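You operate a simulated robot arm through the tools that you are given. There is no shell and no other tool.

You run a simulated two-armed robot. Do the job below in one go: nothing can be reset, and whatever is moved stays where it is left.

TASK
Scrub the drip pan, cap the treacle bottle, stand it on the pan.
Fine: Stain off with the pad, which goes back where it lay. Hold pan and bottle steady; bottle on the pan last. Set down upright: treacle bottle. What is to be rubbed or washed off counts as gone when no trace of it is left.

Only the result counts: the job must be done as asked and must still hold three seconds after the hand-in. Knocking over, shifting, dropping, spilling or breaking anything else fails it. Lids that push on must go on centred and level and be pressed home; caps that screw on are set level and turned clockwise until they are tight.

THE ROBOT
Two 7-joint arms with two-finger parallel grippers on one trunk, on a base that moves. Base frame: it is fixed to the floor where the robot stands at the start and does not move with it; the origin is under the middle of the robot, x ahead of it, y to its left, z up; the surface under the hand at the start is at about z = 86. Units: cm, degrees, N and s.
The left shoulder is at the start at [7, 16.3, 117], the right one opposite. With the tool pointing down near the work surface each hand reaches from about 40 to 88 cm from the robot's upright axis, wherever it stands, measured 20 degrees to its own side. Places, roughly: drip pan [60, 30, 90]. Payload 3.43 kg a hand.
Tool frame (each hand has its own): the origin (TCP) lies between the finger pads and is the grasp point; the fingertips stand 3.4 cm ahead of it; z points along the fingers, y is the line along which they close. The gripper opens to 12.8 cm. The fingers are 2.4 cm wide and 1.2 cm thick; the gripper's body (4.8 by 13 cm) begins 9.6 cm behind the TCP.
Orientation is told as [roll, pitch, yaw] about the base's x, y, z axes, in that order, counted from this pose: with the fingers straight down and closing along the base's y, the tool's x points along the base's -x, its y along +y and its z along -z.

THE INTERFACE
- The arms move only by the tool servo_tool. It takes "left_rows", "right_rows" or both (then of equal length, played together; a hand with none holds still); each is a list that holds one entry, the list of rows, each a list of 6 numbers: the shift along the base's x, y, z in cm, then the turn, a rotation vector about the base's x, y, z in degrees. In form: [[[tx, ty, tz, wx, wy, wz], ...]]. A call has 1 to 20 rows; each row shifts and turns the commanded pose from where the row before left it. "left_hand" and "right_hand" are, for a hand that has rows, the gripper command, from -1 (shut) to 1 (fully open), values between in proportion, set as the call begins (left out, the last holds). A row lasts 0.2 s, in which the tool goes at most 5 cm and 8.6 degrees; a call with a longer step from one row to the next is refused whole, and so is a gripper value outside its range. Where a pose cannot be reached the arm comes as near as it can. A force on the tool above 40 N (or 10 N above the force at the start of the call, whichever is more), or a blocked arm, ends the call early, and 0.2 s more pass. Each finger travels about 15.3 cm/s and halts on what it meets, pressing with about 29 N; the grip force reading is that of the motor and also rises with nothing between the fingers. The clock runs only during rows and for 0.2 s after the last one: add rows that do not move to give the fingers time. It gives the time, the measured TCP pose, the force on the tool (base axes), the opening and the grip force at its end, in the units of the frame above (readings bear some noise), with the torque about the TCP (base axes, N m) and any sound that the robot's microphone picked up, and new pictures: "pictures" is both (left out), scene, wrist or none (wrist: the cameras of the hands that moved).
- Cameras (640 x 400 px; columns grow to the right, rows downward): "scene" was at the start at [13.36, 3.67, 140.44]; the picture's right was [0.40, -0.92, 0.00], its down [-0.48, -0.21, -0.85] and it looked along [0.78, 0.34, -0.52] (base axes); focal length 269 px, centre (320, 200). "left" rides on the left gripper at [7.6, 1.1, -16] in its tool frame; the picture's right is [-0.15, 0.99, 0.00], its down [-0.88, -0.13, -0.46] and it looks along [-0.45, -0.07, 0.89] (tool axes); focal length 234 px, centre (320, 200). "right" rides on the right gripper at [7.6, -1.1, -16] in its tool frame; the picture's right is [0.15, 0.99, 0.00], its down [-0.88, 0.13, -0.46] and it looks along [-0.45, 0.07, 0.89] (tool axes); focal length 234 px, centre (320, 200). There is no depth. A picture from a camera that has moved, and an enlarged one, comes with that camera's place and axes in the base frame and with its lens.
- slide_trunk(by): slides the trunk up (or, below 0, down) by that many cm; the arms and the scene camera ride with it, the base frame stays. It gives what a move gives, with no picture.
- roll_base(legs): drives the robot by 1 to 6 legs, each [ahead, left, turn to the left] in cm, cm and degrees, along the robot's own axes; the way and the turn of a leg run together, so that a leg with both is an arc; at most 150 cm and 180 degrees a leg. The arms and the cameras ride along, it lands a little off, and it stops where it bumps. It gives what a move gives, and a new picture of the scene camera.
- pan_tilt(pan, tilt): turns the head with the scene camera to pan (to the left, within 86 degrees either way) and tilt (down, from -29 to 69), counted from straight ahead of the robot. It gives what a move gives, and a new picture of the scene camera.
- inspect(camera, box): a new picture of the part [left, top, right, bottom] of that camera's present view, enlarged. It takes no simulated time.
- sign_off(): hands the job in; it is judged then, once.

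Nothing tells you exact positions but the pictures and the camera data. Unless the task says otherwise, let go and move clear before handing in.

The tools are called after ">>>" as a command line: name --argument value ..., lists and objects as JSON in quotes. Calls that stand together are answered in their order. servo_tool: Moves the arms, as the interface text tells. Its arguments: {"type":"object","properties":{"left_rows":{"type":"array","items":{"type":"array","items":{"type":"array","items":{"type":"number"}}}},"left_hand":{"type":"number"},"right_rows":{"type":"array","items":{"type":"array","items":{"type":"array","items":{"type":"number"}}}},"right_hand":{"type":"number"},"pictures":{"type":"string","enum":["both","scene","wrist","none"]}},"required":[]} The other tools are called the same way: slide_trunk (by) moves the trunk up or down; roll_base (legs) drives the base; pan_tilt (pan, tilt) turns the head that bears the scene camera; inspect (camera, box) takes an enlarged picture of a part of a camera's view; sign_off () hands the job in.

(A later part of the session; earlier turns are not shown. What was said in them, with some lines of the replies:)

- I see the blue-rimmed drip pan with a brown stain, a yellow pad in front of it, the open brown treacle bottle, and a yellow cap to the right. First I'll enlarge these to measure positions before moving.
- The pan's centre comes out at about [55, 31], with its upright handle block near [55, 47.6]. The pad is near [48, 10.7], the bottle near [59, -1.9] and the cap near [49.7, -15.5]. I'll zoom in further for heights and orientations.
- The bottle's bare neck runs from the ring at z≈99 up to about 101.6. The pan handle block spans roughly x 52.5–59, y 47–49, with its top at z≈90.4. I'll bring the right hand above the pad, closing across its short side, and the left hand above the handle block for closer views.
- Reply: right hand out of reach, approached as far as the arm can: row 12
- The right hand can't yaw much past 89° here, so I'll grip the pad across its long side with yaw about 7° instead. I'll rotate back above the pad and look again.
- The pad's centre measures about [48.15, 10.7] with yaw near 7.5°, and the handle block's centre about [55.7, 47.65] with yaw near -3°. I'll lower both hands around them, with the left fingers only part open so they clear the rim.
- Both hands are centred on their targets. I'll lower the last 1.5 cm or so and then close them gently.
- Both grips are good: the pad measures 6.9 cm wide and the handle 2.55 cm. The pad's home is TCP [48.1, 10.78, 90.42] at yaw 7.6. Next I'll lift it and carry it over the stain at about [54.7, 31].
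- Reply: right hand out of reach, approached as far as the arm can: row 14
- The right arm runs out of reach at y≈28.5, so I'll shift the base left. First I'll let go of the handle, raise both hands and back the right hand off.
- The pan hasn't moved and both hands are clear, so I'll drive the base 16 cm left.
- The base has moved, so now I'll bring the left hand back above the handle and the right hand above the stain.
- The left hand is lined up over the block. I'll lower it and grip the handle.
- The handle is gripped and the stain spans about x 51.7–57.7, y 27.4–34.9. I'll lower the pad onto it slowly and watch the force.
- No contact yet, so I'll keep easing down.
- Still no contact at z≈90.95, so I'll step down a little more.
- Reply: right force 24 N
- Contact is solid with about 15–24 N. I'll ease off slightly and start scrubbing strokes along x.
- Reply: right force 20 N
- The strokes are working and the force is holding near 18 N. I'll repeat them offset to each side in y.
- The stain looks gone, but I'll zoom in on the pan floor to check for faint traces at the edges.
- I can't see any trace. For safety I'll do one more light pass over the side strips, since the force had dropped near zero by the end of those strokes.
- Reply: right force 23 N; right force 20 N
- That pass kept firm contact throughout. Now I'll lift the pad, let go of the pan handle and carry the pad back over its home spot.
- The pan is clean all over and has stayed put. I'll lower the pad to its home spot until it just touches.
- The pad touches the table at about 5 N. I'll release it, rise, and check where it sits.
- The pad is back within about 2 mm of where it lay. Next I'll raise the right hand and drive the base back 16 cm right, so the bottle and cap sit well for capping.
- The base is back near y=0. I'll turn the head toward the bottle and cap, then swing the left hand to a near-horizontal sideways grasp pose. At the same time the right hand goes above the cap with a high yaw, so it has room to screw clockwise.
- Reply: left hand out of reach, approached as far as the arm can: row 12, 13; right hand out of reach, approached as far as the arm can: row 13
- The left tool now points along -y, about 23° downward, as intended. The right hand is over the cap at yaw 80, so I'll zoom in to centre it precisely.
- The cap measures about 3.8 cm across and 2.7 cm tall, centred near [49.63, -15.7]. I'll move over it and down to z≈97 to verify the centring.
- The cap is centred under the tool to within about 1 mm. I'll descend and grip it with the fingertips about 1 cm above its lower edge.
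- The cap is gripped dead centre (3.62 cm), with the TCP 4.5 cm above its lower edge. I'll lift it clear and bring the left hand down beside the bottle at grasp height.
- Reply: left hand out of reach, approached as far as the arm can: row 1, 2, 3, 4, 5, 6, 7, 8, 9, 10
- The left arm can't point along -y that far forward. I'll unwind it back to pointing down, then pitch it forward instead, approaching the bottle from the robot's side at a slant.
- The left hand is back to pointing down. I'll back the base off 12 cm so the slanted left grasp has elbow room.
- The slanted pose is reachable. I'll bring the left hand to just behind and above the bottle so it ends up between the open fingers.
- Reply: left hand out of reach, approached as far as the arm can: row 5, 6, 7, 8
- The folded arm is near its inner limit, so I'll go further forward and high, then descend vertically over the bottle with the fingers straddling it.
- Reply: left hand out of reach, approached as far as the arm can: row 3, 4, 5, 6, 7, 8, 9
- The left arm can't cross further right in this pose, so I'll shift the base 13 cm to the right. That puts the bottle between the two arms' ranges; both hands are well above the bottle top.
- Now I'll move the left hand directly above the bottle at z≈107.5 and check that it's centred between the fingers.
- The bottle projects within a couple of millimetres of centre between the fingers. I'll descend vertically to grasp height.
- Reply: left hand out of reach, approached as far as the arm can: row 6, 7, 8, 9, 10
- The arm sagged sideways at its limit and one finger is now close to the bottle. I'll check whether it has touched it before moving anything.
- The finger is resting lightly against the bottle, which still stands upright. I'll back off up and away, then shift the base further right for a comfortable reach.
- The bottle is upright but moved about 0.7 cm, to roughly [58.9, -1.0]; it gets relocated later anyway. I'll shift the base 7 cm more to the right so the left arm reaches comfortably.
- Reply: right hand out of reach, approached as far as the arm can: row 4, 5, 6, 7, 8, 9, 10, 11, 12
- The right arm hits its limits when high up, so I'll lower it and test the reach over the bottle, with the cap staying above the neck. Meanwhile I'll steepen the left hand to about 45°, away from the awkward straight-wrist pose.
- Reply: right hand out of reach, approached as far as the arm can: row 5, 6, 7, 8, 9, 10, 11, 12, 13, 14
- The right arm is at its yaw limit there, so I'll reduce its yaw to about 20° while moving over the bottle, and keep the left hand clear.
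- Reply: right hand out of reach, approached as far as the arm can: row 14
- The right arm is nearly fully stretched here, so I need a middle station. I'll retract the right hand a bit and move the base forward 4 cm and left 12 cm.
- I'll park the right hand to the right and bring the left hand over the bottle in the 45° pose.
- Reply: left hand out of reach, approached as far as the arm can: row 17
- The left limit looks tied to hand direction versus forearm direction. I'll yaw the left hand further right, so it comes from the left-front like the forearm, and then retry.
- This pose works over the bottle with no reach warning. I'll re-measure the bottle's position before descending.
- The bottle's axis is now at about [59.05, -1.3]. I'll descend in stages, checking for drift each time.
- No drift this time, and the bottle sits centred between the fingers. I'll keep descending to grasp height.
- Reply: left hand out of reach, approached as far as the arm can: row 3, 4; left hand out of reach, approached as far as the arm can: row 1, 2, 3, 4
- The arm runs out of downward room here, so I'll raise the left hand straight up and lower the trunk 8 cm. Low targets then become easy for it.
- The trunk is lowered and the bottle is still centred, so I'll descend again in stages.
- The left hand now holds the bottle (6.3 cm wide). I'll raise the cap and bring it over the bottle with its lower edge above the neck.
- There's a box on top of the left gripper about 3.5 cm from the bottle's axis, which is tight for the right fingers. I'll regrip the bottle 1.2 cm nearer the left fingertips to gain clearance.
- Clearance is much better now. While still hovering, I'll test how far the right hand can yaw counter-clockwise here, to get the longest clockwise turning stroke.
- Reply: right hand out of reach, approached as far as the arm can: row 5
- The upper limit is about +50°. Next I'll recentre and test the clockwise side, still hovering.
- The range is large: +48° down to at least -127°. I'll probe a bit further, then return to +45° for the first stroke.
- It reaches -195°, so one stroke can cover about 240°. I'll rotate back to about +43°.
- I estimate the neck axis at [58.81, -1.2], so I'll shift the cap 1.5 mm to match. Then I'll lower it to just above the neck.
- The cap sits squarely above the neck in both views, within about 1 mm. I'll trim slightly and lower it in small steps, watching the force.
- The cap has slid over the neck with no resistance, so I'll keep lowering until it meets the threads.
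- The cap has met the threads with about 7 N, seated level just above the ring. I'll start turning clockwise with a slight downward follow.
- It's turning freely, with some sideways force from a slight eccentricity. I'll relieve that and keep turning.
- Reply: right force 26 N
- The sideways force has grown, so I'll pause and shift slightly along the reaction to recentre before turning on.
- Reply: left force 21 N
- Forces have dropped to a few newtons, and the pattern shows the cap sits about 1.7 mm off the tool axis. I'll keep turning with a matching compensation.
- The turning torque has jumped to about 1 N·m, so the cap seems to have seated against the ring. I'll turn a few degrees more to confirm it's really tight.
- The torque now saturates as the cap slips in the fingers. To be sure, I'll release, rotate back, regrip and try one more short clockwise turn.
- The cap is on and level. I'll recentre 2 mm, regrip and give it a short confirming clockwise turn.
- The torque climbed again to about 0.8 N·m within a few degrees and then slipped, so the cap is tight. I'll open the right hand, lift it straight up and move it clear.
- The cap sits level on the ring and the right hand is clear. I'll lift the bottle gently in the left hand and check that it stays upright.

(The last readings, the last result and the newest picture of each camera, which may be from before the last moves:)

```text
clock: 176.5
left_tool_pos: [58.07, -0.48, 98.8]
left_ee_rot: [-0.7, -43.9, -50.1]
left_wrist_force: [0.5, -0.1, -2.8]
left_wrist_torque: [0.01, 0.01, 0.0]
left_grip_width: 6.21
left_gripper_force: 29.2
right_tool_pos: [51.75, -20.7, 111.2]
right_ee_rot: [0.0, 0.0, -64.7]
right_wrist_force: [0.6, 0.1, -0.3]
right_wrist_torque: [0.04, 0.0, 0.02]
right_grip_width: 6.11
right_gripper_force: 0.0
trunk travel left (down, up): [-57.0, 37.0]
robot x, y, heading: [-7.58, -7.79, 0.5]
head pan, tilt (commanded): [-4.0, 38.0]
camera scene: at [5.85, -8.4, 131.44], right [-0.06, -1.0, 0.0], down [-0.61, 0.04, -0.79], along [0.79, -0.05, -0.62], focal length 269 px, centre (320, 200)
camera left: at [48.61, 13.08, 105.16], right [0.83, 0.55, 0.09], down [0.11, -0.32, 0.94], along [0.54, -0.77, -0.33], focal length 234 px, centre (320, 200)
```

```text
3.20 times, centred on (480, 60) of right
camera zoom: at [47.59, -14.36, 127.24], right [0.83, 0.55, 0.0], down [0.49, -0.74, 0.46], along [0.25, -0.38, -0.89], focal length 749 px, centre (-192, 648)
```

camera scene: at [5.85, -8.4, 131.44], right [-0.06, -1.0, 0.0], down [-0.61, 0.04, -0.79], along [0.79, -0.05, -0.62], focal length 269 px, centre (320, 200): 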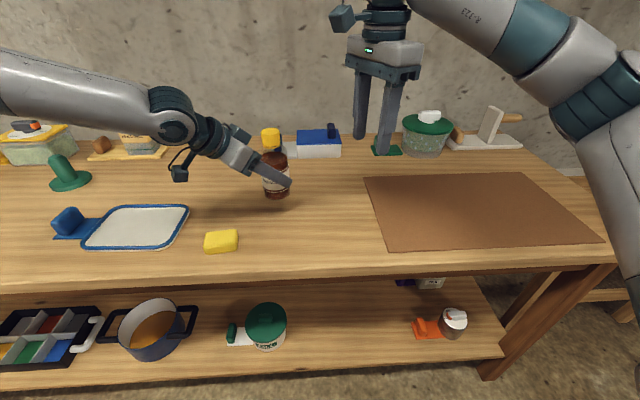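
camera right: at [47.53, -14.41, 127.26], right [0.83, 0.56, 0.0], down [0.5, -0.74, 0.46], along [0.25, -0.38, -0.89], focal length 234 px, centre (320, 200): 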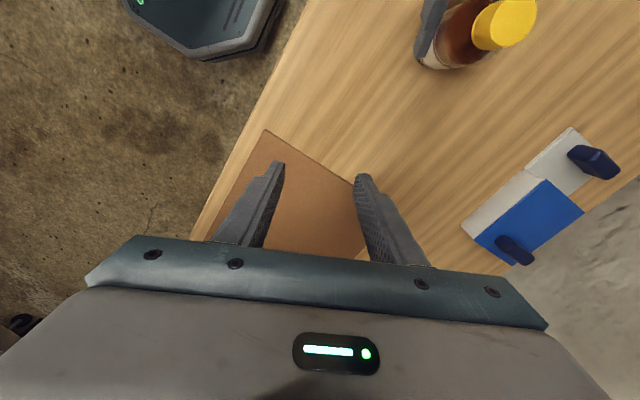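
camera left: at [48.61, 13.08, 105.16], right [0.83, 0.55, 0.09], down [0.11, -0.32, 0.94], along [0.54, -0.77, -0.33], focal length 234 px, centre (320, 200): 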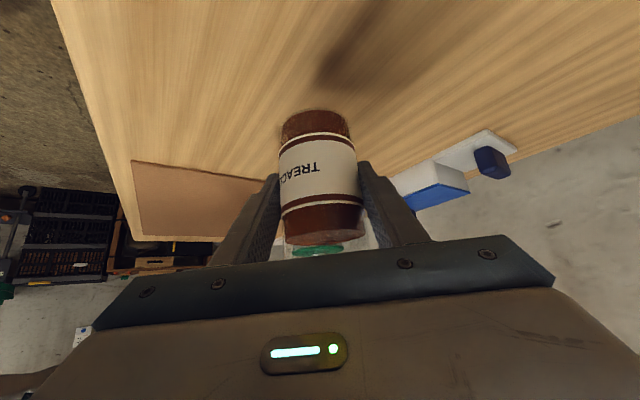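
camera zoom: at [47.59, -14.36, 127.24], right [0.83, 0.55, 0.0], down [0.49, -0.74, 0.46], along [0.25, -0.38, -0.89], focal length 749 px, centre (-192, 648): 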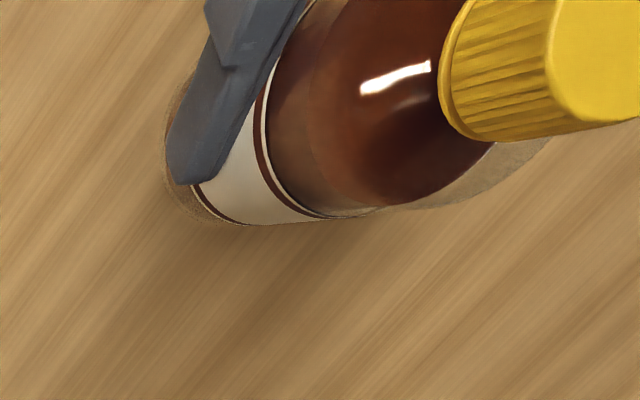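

The bottle hangs upright in the grip (about 0.3 kg). Holding the arm pose fixed, I'll drive the base so the bottle comes over the pan's centre near [54.8, 31.7].

>>> roll_base --legs '[[-1.9, 16.5, 0], [-1.9, 16.4, 0]]'

>>> pan_tilt --pan 4 --tilt 38

>>> servo_tool --left_rows '[[[0, 0, 0, 0, 0, 0]]]' --pictures "both"

>>> inspect --camera "scene" --box '[200, 100, 380, 260]'

```text
clock: 179.1
left_tool_pos: [54.24, 32.84, 98.74]
left_ee_rot: [-0.7, -43.8, -50.4]
left_wrist_force: [0.1, 0.5, -3.0]
left_wrist_torque: [-0.02, 0.02, 0.02]
left_grip_width: 6.21
left_gripper_force: 28.8
right_tool_pos: [47.66, 12.64, 111.15]
right_ee_rot: [0.0, 0.0, -65.2]
right_wrist_force: [0.3, 0.2, -0.8]
right_wrist_torque: [-0.03, -0.01, 0.0]
right_grip_width: 6.08
right_gripper_force: 0.1
trunk travel left (down, up): [-57.0, 37.0]
robot x, y, heading: [-11.92, 25.56, 0.2]
head pan, tilt (commanded): [-4.0, 38.0]
camera scene: at [1.84, 25.26, 131.44], right [-0.07, -1.0, 0.0], down [-0.61, 0.04, -0.79], along [0.79, -0.05, -0.62], focal length 269 px, centre (320, 200)
```

scene: 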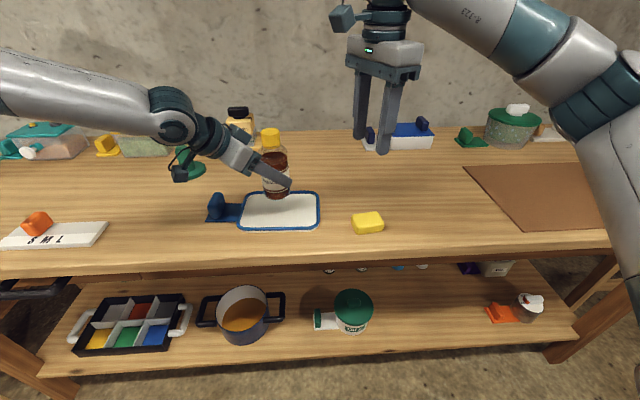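

```text
clock: 179.8
left_tool_pos: [54.3, 32.84, 98.7]
left_ee_rot: [-0.8, -43.8, -50.4]
left_wrist_force: [-0.8, 0.6, -1.7]
left_wrist_torque: [0.03, 0.02, -0.01]
left_grip_width: 6.24
left_gripper_force: 29.1
right_tool_pos: [47.78, 12.79, 111.27]
right_ee_rot: [0.0, 0.0, -65.1]
right_wrist_force: [-0.2, -0.1, 0.2]
right_wrist_torque: [-0.02, 0.0, 0.02]
right_grip_width: 6.08
right_gripper_force: 0.0
trunk travel left (down, up): [-57.0, 37.0]
robot x, y, heading: [-11.69, 25.77, 0.4]
head pan, tilt (commanded): [4.0, 38.0]
camera scene: at [1.84, 26.48, 131.44], right [0.07, -1.0, 0.0], down [-0.61, -0.05, -0.79], along [0.79, 0.06, -0.62], focal length 269 px, centre (320, 200)
```

scene: 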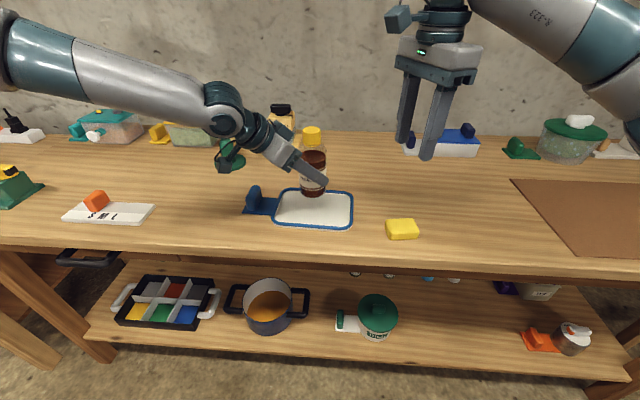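

```text
clock: 180.2
left_tool_pos: [54.24, 32.83, 98.8]
left_ee_rot: [-0.7, -44.0, -50.3]
left_wrist_force: [0.3, -1.3, -2.7]
left_wrist_torque: [0.02, 0.03, 0.02]
left_grip_width: 6.22
left_gripper_force: 29.3
right_tool_pos: [47.63, 12.7, 111.05]
right_ee_rot: [0.0, 0.1, -65.0]
right_wrist_force: [-0.7, -0.7, 0.1]
right_wrist_torque: [0.01, 0.0, -0.01]
right_grip_width: 6.07
right_gripper_force: 0.1
trunk travel left (down, up): [-57.0, 37.0]
robot x, y, heading: [-11.94, 25.36, 0.1]
head pan, tilt (commanded): [4.0, 38.0]
camera scene: at [1.84, 26.47, 131.44], right [0.07, -1.0, 0.0], down [-0.61, -0.05, -0.79], along [0.79, 0.06, -0.62], focal length 269 px, centre (320, 200)
camera left: at [44.73, 46.48, 105.15], right [0.84, 0.54, 0.09], down [0.11, -0.32, 0.94], along [0.54, -0.78, -0.33], focal length 234 px, centre (320, 200)
```

scene: 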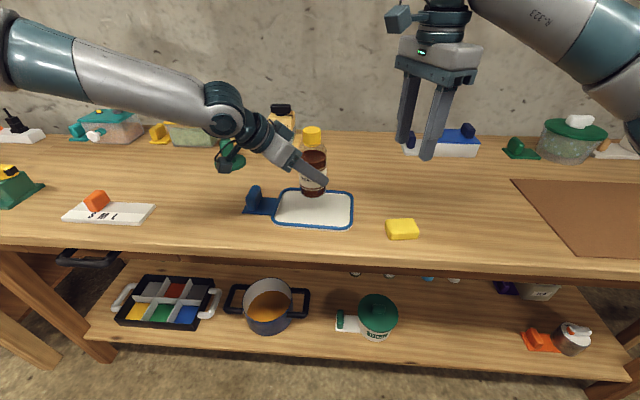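
left: 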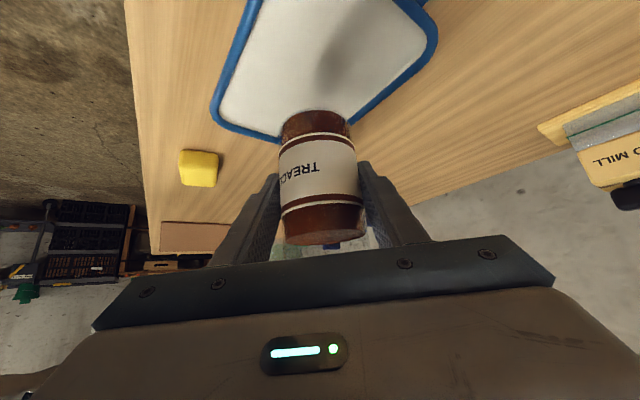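

```text
2.50 times, centred on (290, 180) of scene
camera zoom: at [1.84, 26.47, 131.44], right [0.07, -1.0, 0.0], down [-0.61, -0.05, -0.79], along [0.79, 0.06, -0.62], focal length 673 px, centre (395, 250)
```

zoom: 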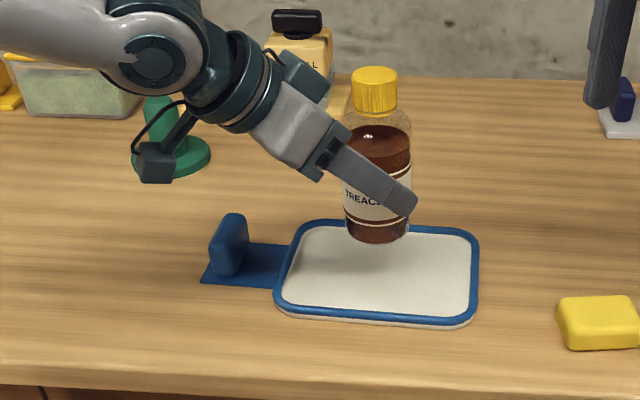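

The bottle is centred over the pan, at about [55.0, 32.0] against the pan centre of [55.1, 31.9]. I'll lower it steadily, finishing with fine steps.

>>> servo_tool --left_rows '[[[0, 0, -0.8, 0, 0, 0], [0, 0, -0.8, 0, 0, 0], [0, 0, -0.8, 0, 0, 0], [0, 0, -0.8, 0, 0, 0], [0, 0, -0.8, 0, 0, 0], [0, 0, -0.6, 0, 0, 0], [0, 0, -0.5, 0, 0, 0], [0, 0, 0, 0, 0, 0]]]' --pictures "scene"

>>> inspect --camera "scene" --box '[200, 100, 380, 260]'

```text
clock: 181.9
left_tool_pos: [54.17, 32.93, 93.79]
left_ee_rot: [-0.7, -43.9, -50.4]
left_wrist_force: [0.7, 0.6, -3.4]
left_wrist_torque: [0.04, 0.04, -0.01]
left_grip_width: 6.22
left_gripper_force: 28.8
right_tool_pos: [47.69, 12.68, 111.25]
right_ee_rot: [0.0, 0.0, -65.0]
right_wrist_force: [-0.3, -0.1, 0.8]
right_wrist_torque: [-0.02, 0.0, 0.02]
right_grip_width: 6.07
right_gripper_force: 0.0
trunk travel left (down, up): [-57.0, 37.0]
robot x, y, heading: [-12.06, 25.67, 0.1]
head pan, tilt (commanded): [4.0, 38.0]
camera scene: at [1.83, 26.44, 131.44], right [0.07, -1.0, 0.0], down [-0.61, -0.04, -0.79], along [0.79, 0.06, -0.62], focal length 269 px, centre (320, 200)
```

scene: 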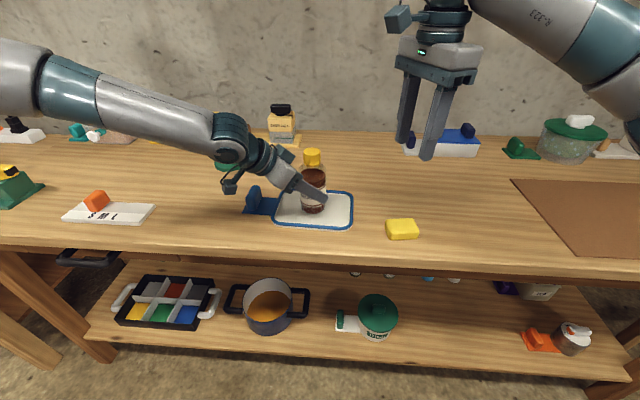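

```text
2.50 times, centred on (290, 180) of scene
camera zoom: at [1.83, 26.44, 131.44], right [0.07, -1.0, 0.0], down [-0.61, -0.04, -0.79], along [0.79, 0.06, -0.62], focal length 673 px, centre (395, 250)
```

zoom: 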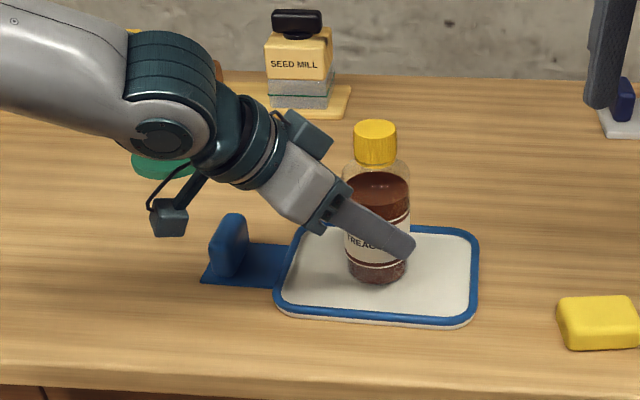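

>>> servo_tool --left_rows '[[[0, 0, -0.2, 0, 0, 0], [0, 0, -0.2, 0, 0, 0], [0, 0, -0.1, 0, 0, 0], [0, 0, 0, 0, 0, 0]]]' --pictures "none"

>>> servo_tool --left_rows '[[[0, 0, -0.1, 0, 0, 0], [0, 0, 0, 0, 0, 0]]]' --pictures "none"

>>> servo_tool --left_rows '[[[0, 0, -0.1, 0, 0, 0], [0, 0, 0, 0, 0, 0]]]' --pictures "none"

```text
clock: 182.9
left_tool_pos: [54.15, 32.98, 93.07]
left_ee_rot: [-0.8, -43.8, -50.4]
left_wrist_force: [-0.8, -0.2, -2.6]
left_wrist_torque: [0.01, 0.03, 0.0]
left_grip_width: 6.18
left_gripper_force: 29.1
right_tool_pos: [47.69, 12.74, 111.16]
right_ee_rot: [0.0, 0.0, -65.1]
right_wrist_force: [0.0, -0.2, 0.1]
right_wrist_torque: [-0.03, 0.01, 0.0]
right_grip_width: 6.04
right_gripper_force: 0.1
trunk travel left (down, up): [-57.0, 37.0]
robot x, y, heading: [-11.74, 25.71, 0.2]
head pan, tilt (commanded): [4.0, 38.0]
```

```text
clock: 183.6
left_tool_pos: [54.25, 32.96, 93.08]
left_ee_rot: [-0.6, -44.0, -50.5]
left_wrist_force: [1.4, 0.2, -2.5]
left_wrist_torque: [-0.01, 0.03, -0.02]
left_grip_width: 6.24
left_gripper_force: 29.2
right_tool_pos: [47.66, 12.73, 111.14]
right_ee_rot: [-0.1, 0.1, -65.2]
right_wrist_force: [0.2, 0.1, 0.0]
right_wrist_torque: [0.02, -0.02, -0.01]
right_grip_width: 6.09
right_gripper_force: 0.0
trunk travel left (down, up): [-57.0, 37.0]
robot x, y, heading: [-11.75, 25.61, 0.2]
head pan, tilt (commanded): [4.0, 38.0]
```

```text
clock: 184.2
left_tool_pos: [54.18, 32.8, 92.99]
left_ee_rot: [-0.6, -43.8, -50.5]
left_wrist_force: [0.5, -0.3, -2.3]
left_wrist_torque: [0.04, -0.06, 0.02]
left_grip_width: 6.2
left_gripper_force: 29.1
right_tool_pos: [47.64, 12.64, 111.25]
right_ee_rot: [-0.1, -0.1, -65.0]
right_wrist_force: [0.3, 0.0, 0.1]
right_wrist_torque: [-0.01, 0.04, -0.02]
right_grip_width: 6.08
right_gripper_force: 0.1
trunk travel left (down, up): [-57.0, 37.0]
robot x, y, heading: [-12.24, 25.78, 0.3]
head pan, tilt (commanded): [4.0, 38.0]
```

>>> servo_tool --left_rows '[[[0, 0, -0.1, 0, 0, 0], [0, 0, 0, 0, 0, 0]]]' --pictures "none"

>>> servo_tool --left_rows '[[[0, 0, -0.07, 0, 0, 0], [0, 0, 0, 0, 0, 0]]]' --pictures "none"

```text
clock: 184.8
left_tool_pos: [54.09, 32.94, 92.93]
left_ee_rot: [-0.6, -44.0, -50.5]
left_wrist_force: [1.1, 0.7, 1.4]
left_wrist_torque: [0.11, -0.12, 0.0]
left_grip_width: 6.21
left_gripper_force: 29.1
right_tool_pos: [47.63, 12.63, 111.26]
right_ee_rot: [0.0, 0.0, -65.1]
right_wrist_force: [-0.5, 0.1, 0.4]
right_wrist_torque: [-0.02, 0.02, 0.01]
right_grip_width: 6.1
right_gripper_force: 0.0
trunk travel left (down, up): [-57.0, 37.0]
robot x, y, heading: [-12.04, 25.52, 0.2]
head pan, tilt (commanded): [4.0, 38.0]
```

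```text
clock: 185.3
left_tool_pos: [54.22, 32.85, 92.95]
left_ee_rot: [-0.7, -43.9, -50.4]
left_wrist_force: [2.4, 1.8, 6.5]
left_wrist_torque: [0.25, -0.27, -0.01]
left_grip_width: 6.23
left_gripper_force: 28.8
right_tool_pos: [47.63, 12.71, 111.39]
right_ee_rot: [0.0, 0.1, -65.1]
right_wrist_force: [-0.3, -0.6, -0.2]
right_wrist_torque: [0.0, 0.0, -0.01]
right_grip_width: 6.04
right_gripper_force: 0.1
trunk travel left (down, up): [-57.0, 37.0]
robot x, y, heading: [-12.02, 25.9, 0.3]
head pan, tilt (commanded): [4.0, 38.0]
```

The bottle is standing on the pan: the load went from hanging to about 6 N of support. I'll ease off slightly, open the fingers and back away along the tool axis.

>>> servo_tool --left_rows '[[[0, 0, 0.05, 0, 0, 0], [0, 0, 0, 0, 0, 0]]]' --pictures "none"

>>> servo_tool --left_rows '[[[0, 0, 0, 0, 0, 0], [0, 0, 0, 0, 0, 0], [0, 0, 0, 0, 0, 0]]]' --left_hand 0.35 --pictures "both"

>>> inspect --camera "scene" --box '[200, 100, 380, 260]'

```text
clock: 185.9
left_tool_pos: [54.05, 32.76, 92.92]
left_ee_rot: [-0.5, -44.0, -50.4]
left_wrist_force: [2.2, 2.4, 8.6]
left_wrist_torque: [0.35, -0.38, -0.01]
left_grip_width: 6.21
left_gripper_force: 28.7
right_tool_pos: [47.57, 12.76, 111.3]
right_ee_rot: [0.0, -0.1, -65.2]
right_wrist_force: [-0.3, 0.0, -0.3]
right_wrist_torque: [-0.03, -0.02, -0.02]
right_grip_width: 6.07
right_gripper_force: 0.0
trunk travel left (down, up): [-57.0, 37.0]
robot x, y, heading: [-11.88, 25.98, 0.1]
head pan, tilt (commanded): [4.0, 38.0]
```

```text
clock: 186.8
left_tool_pos: [54.18, 32.87, 92.75]
left_ee_rot: [-0.7, -43.9, -50.5]
left_wrist_force: [-0.3, 0.5, -0.9]
left_wrist_torque: [0.0, -0.01, -0.01]
left_grip_width: 8.62
left_gripper_force: 0.1
right_tool_pos: [47.61, 12.67, 111.23]
right_ee_rot: [0.0, 0.0, -65.0]
right_wrist_force: [0.1, 0.2, -1.2]
right_wrist_torque: [0.02, -0.04, 0.0]
right_grip_width: 6.09
right_gripper_force: 0.0
trunk travel left (down, up): [-57.0, 37.0]
robot x, y, heading: [-12.04, 25.71, 0.3]
head pan, tilt (commanded): [4.0, 38.0]
camera scene: at [1.82, 26.44, 131.44], right [0.07, -1.0, 0.0], down [-0.61, -0.04, -0.79], along [0.79, 0.06, -0.62], focal length 269 px, centre (320, 200)
camera left: at [44.67, 46.39, 99.23], right [0.84, 0.54, 0.09], down [0.11, -0.32, 0.94], along [0.54, -0.78, -0.33], focal length 234 px, centre (320, 200)
```

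scene: 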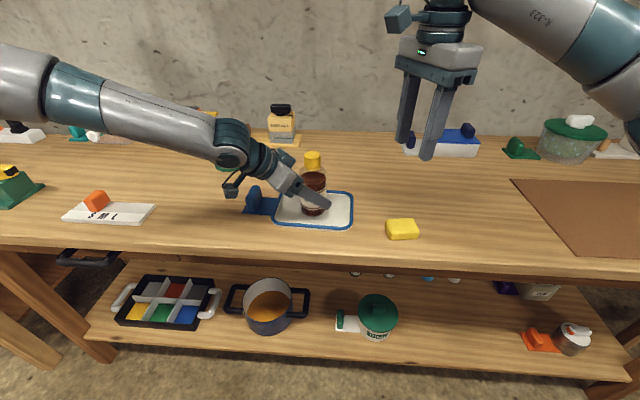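
left: 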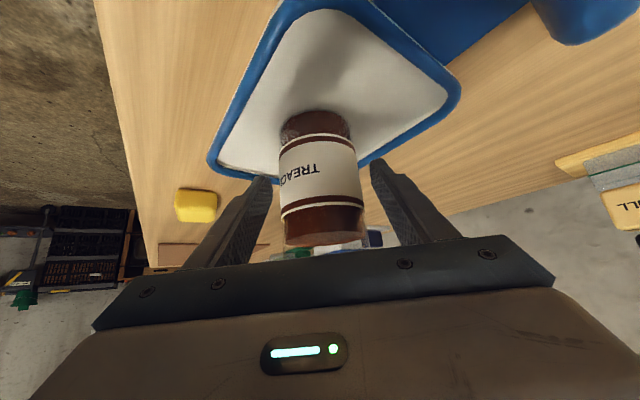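

```text
2.50 times, centred on (290, 180) of scene
camera zoom: at [1.82, 26.44, 131.44], right [0.07, -1.0, 0.0], down [-0.61, -0.04, -0.79], along [0.79, 0.06, -0.62], focal length 673 px, centre (395, 250)
```

zoom: 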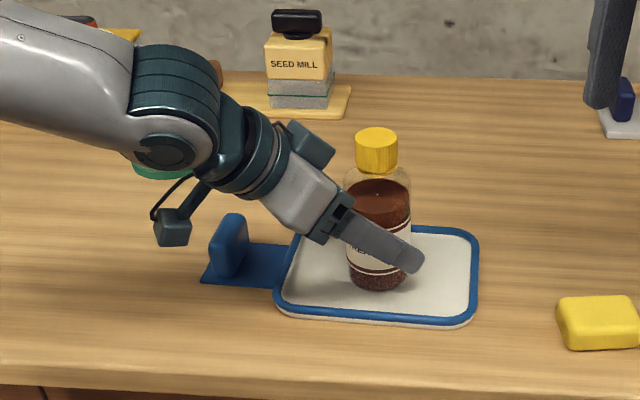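

The bottle stands upright and free on the pan. I'll back the left hand away along its own axis.

>>> servo_tool --left_rows '[[[-0.22, 0.27, 0.36, 0, 0, 0], [-0.35, 0.42, 0.58, 0, 0, 0], [-0.44, 0.53, 0.72, 0, 0, 0], [-0.44, 0.53, 0.72, 0, 0, 0], [0, 0, 0, 0, 0, 0]]]' --pictures "wrist"

```text
clock: 187.9
left_tool_pos: [52.71, 34.75, 95.26]
left_ee_rot: [-0.7, -43.9, -50.5]
left_wrist_force: [-0.9, -0.4, -0.2]
left_wrist_torque: [-0.02, -0.03, 0.01]
left_grip_width: 8.64
left_gripper_force: 0.1
right_tool_pos: [47.61, 12.64, 111.01]
right_ee_rot: [0.0, 0.0, -65.2]
right_wrist_force: [-1.1, -0.8, 0.1]
right_wrist_torque: [-0.02, 0.01, -0.01]
right_grip_width: 6.06
right_gripper_force: 0.0
trunk travel left (down, up): [-57.0, 37.0]
robot x, y, heading: [-11.79, 25.99, -0.2]
head pan, tilt (commanded): [4.0, 38.0]
camera left: at [43.25, 48.28, 101.65], right [0.84, 0.54, 0.09], down [0.11, -0.32, 0.94], along [0.54, -0.78, -0.33], focal length 234 px, centre (320, 200)
```

left: 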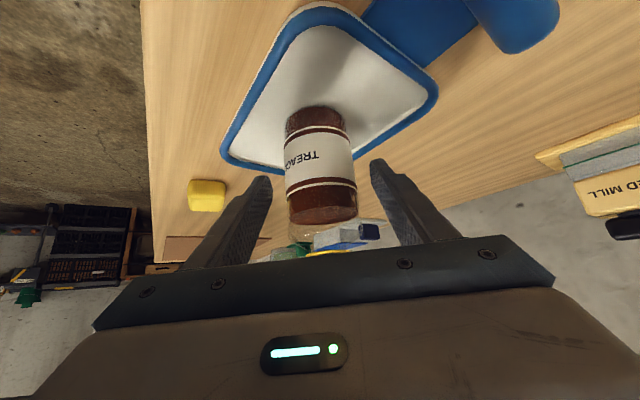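

>>> servo_tool --left_rows '[[[-0.5, 0.6, 0.85, 0, 0, 0], [-0.5, 0.6, 0.85, 0, 0, 0], [-0.5, 0.6, 0.85, 0, 0, 0], [-0.5, 0.6, 0.85, 0, 0, 0], [-0.5, 0.8, 1, 0, 0, 0], [-0.5, 1, 1, 0, 0, 0], [-0.5, 1.2, 1, 0, 0, 0], [-0.5, 1.5, 1, 0, 0, 0], [-0.3, 1.5, 1, 0, 0, 0], [0, 1.5, 1, 0, 0, 0], [0, 0, 0, 0, 0, 0]]]' --pictures "both"

>>> inspect --camera "scene" --box '[220, 120, 440, 260]'

```text
clock: 190.3
left_tool_pos: [48.53, 44.55, 104.71]
left_ee_rot: [-0.7, -43.9, -50.5]
left_wrist_force: [-0.7, -0.3, -0.1]
left_wrist_torque: [0.04, 0.01, 0.01]
left_grip_width: 8.65
left_gripper_force: 0.2
right_tool_pos: [47.58, 12.66, 111.17]
right_ee_rot: [0.0, 0.0, -65.1]
right_wrist_force: [0.1, -0.4, 0.1]
right_wrist_torque: [0.0, 0.0, -0.02]
right_grip_width: 6.08
right_gripper_force: 0.0
trunk travel left (down, up): [-57.0, 37.0]
robot x, y, heading: [-11.98, 25.56, 0.1]
head pan, tilt (commanded): [4.0, 38.0]
camera scene: at [1.82, 26.41, 131.44], right [0.07, -1.0, 0.0], down [-0.61, -0.04, -0.79], along [0.79, 0.06, -0.62], focal length 269 px, centre (320, 200)
camera left: at [39.06, 58.09, 111.05], right [0.84, 0.54, 0.09], down [0.11, -0.32, 0.94], along [0.54, -0.78, -0.33], focal length 234 px, centre (320, 200)
```

scene: 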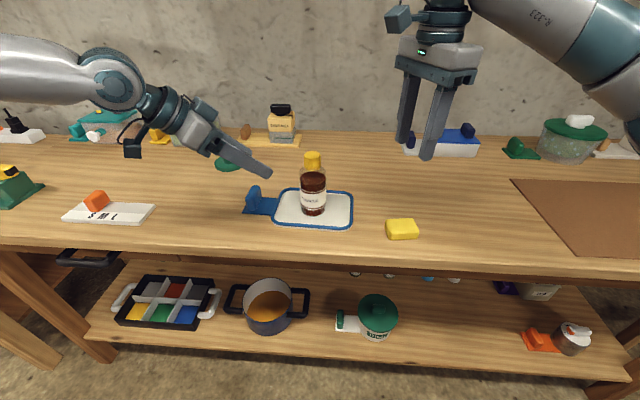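
left: 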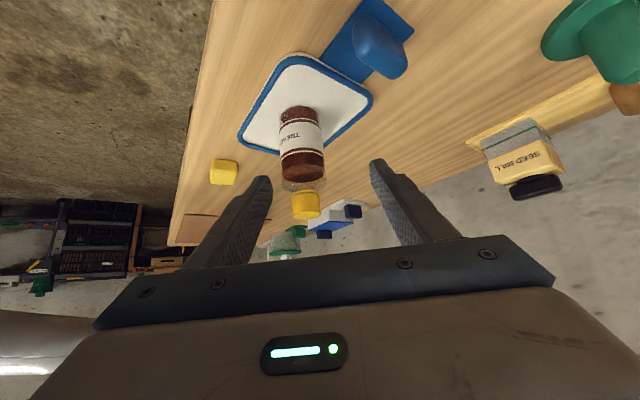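

```text
2.86 times, centred on (330, 190) of scene
camera zoom: at [1.82, 26.41, 131.44], right [0.07, -1.0, 0.0], down [-0.61, -0.04, -0.79], along [0.79, 0.06, -0.62], focal length 769 px, centre (291, 229)
```

zoom: 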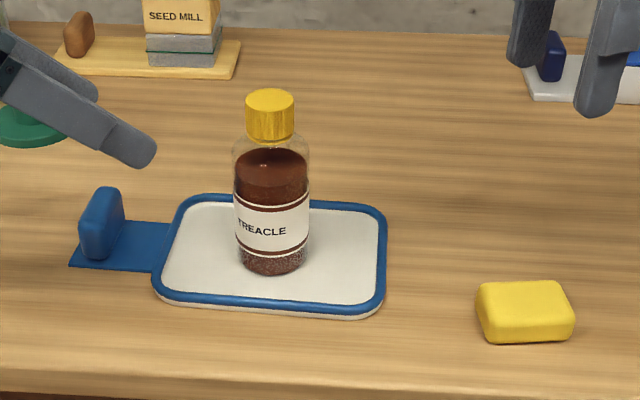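

The capped bottle stands upright on the pan. I'll do a last close check of the cap, the pan surface and the pad before handing in.

>>> inspect --camera "scene" --box '[270, 140, 360, 235]'

>>> inspect --camera "left" --box '[190, 30, 430, 230]'

>>> inspect --camera "right" --box '[0, 0, 640, 400]'

```text
4.21 times, centred on (315, 188) of scene
camera zoom: at [1.82, 26.41, 131.44], right [0.07, -1.0, 0.0], down [-0.61, -0.04, -0.79], along [0.79, 0.06, -0.62], focal length 1133 px, centre (341, 253)
```

zoom: 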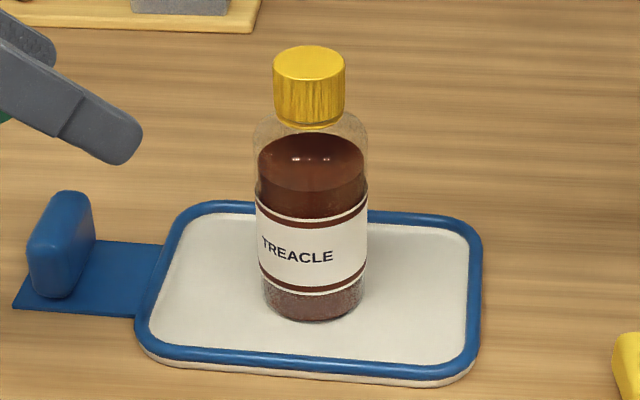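

```text
2.00 times, centred on (310, 130) of left
camera zoom: at [39.06, 58.09, 111.05], right [0.84, 0.54, 0.09], down [0.11, -0.32, 0.94], along [0.54, -0.78, -0.33], focal length 468 px, centre (340, 340)
```

zoom: 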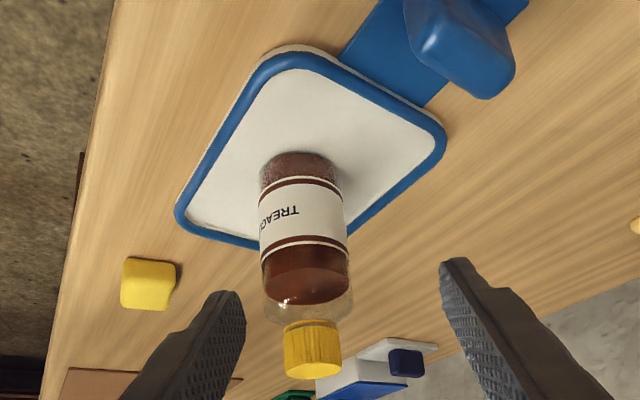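

```text
1.00 times, centred on (320, 200) of right (not enlarged: the box is as wide or as high as the picture)
camera zoom: at [43.54, 18.98, 127.25], right [0.84, 0.55, 0.0], down [0.49, -0.74, 0.46], along [0.25, -0.38, -0.89], focal length 234 px, centre (320, 200)
```

zoom: 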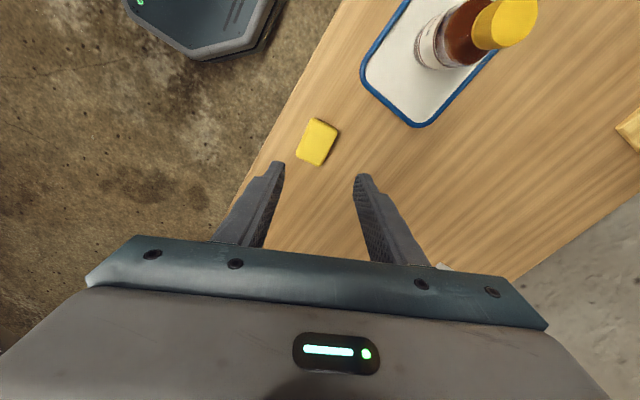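

The pan is clean, the pad lies back in its spot, and the bottle is capped tight and level, standing upright on the pan with both hands clear. I'm handing the job in.

>>> sign_off

```text
The job is handed in.
```

The job is done and handed in; no verdict came back with the hand-in. In the last pictures everything was in place:

- **Drip pan:** I rubbed the stain off with the pad and went over it a second time. No trace of it showed in the close-ups.
- **Pad:** it is back where it lay, within about 2 mm by the camera.
- **Treacle bottle:** the cap sits level and was turned clockwise until it slipped in the fingers, at about 0.8 to 1 N·m. I let go, gripped it again and turned once more; it tightened again within about 20 degrees.
- **Placing:** the bottle stands upright near the middle of the pan, and both hands are clear.

While I was lining up the left-hand grip, one finger nudged the bottle about 0.6 cm along the table. It stayed upright, and I saw nothing else moved or knocked.
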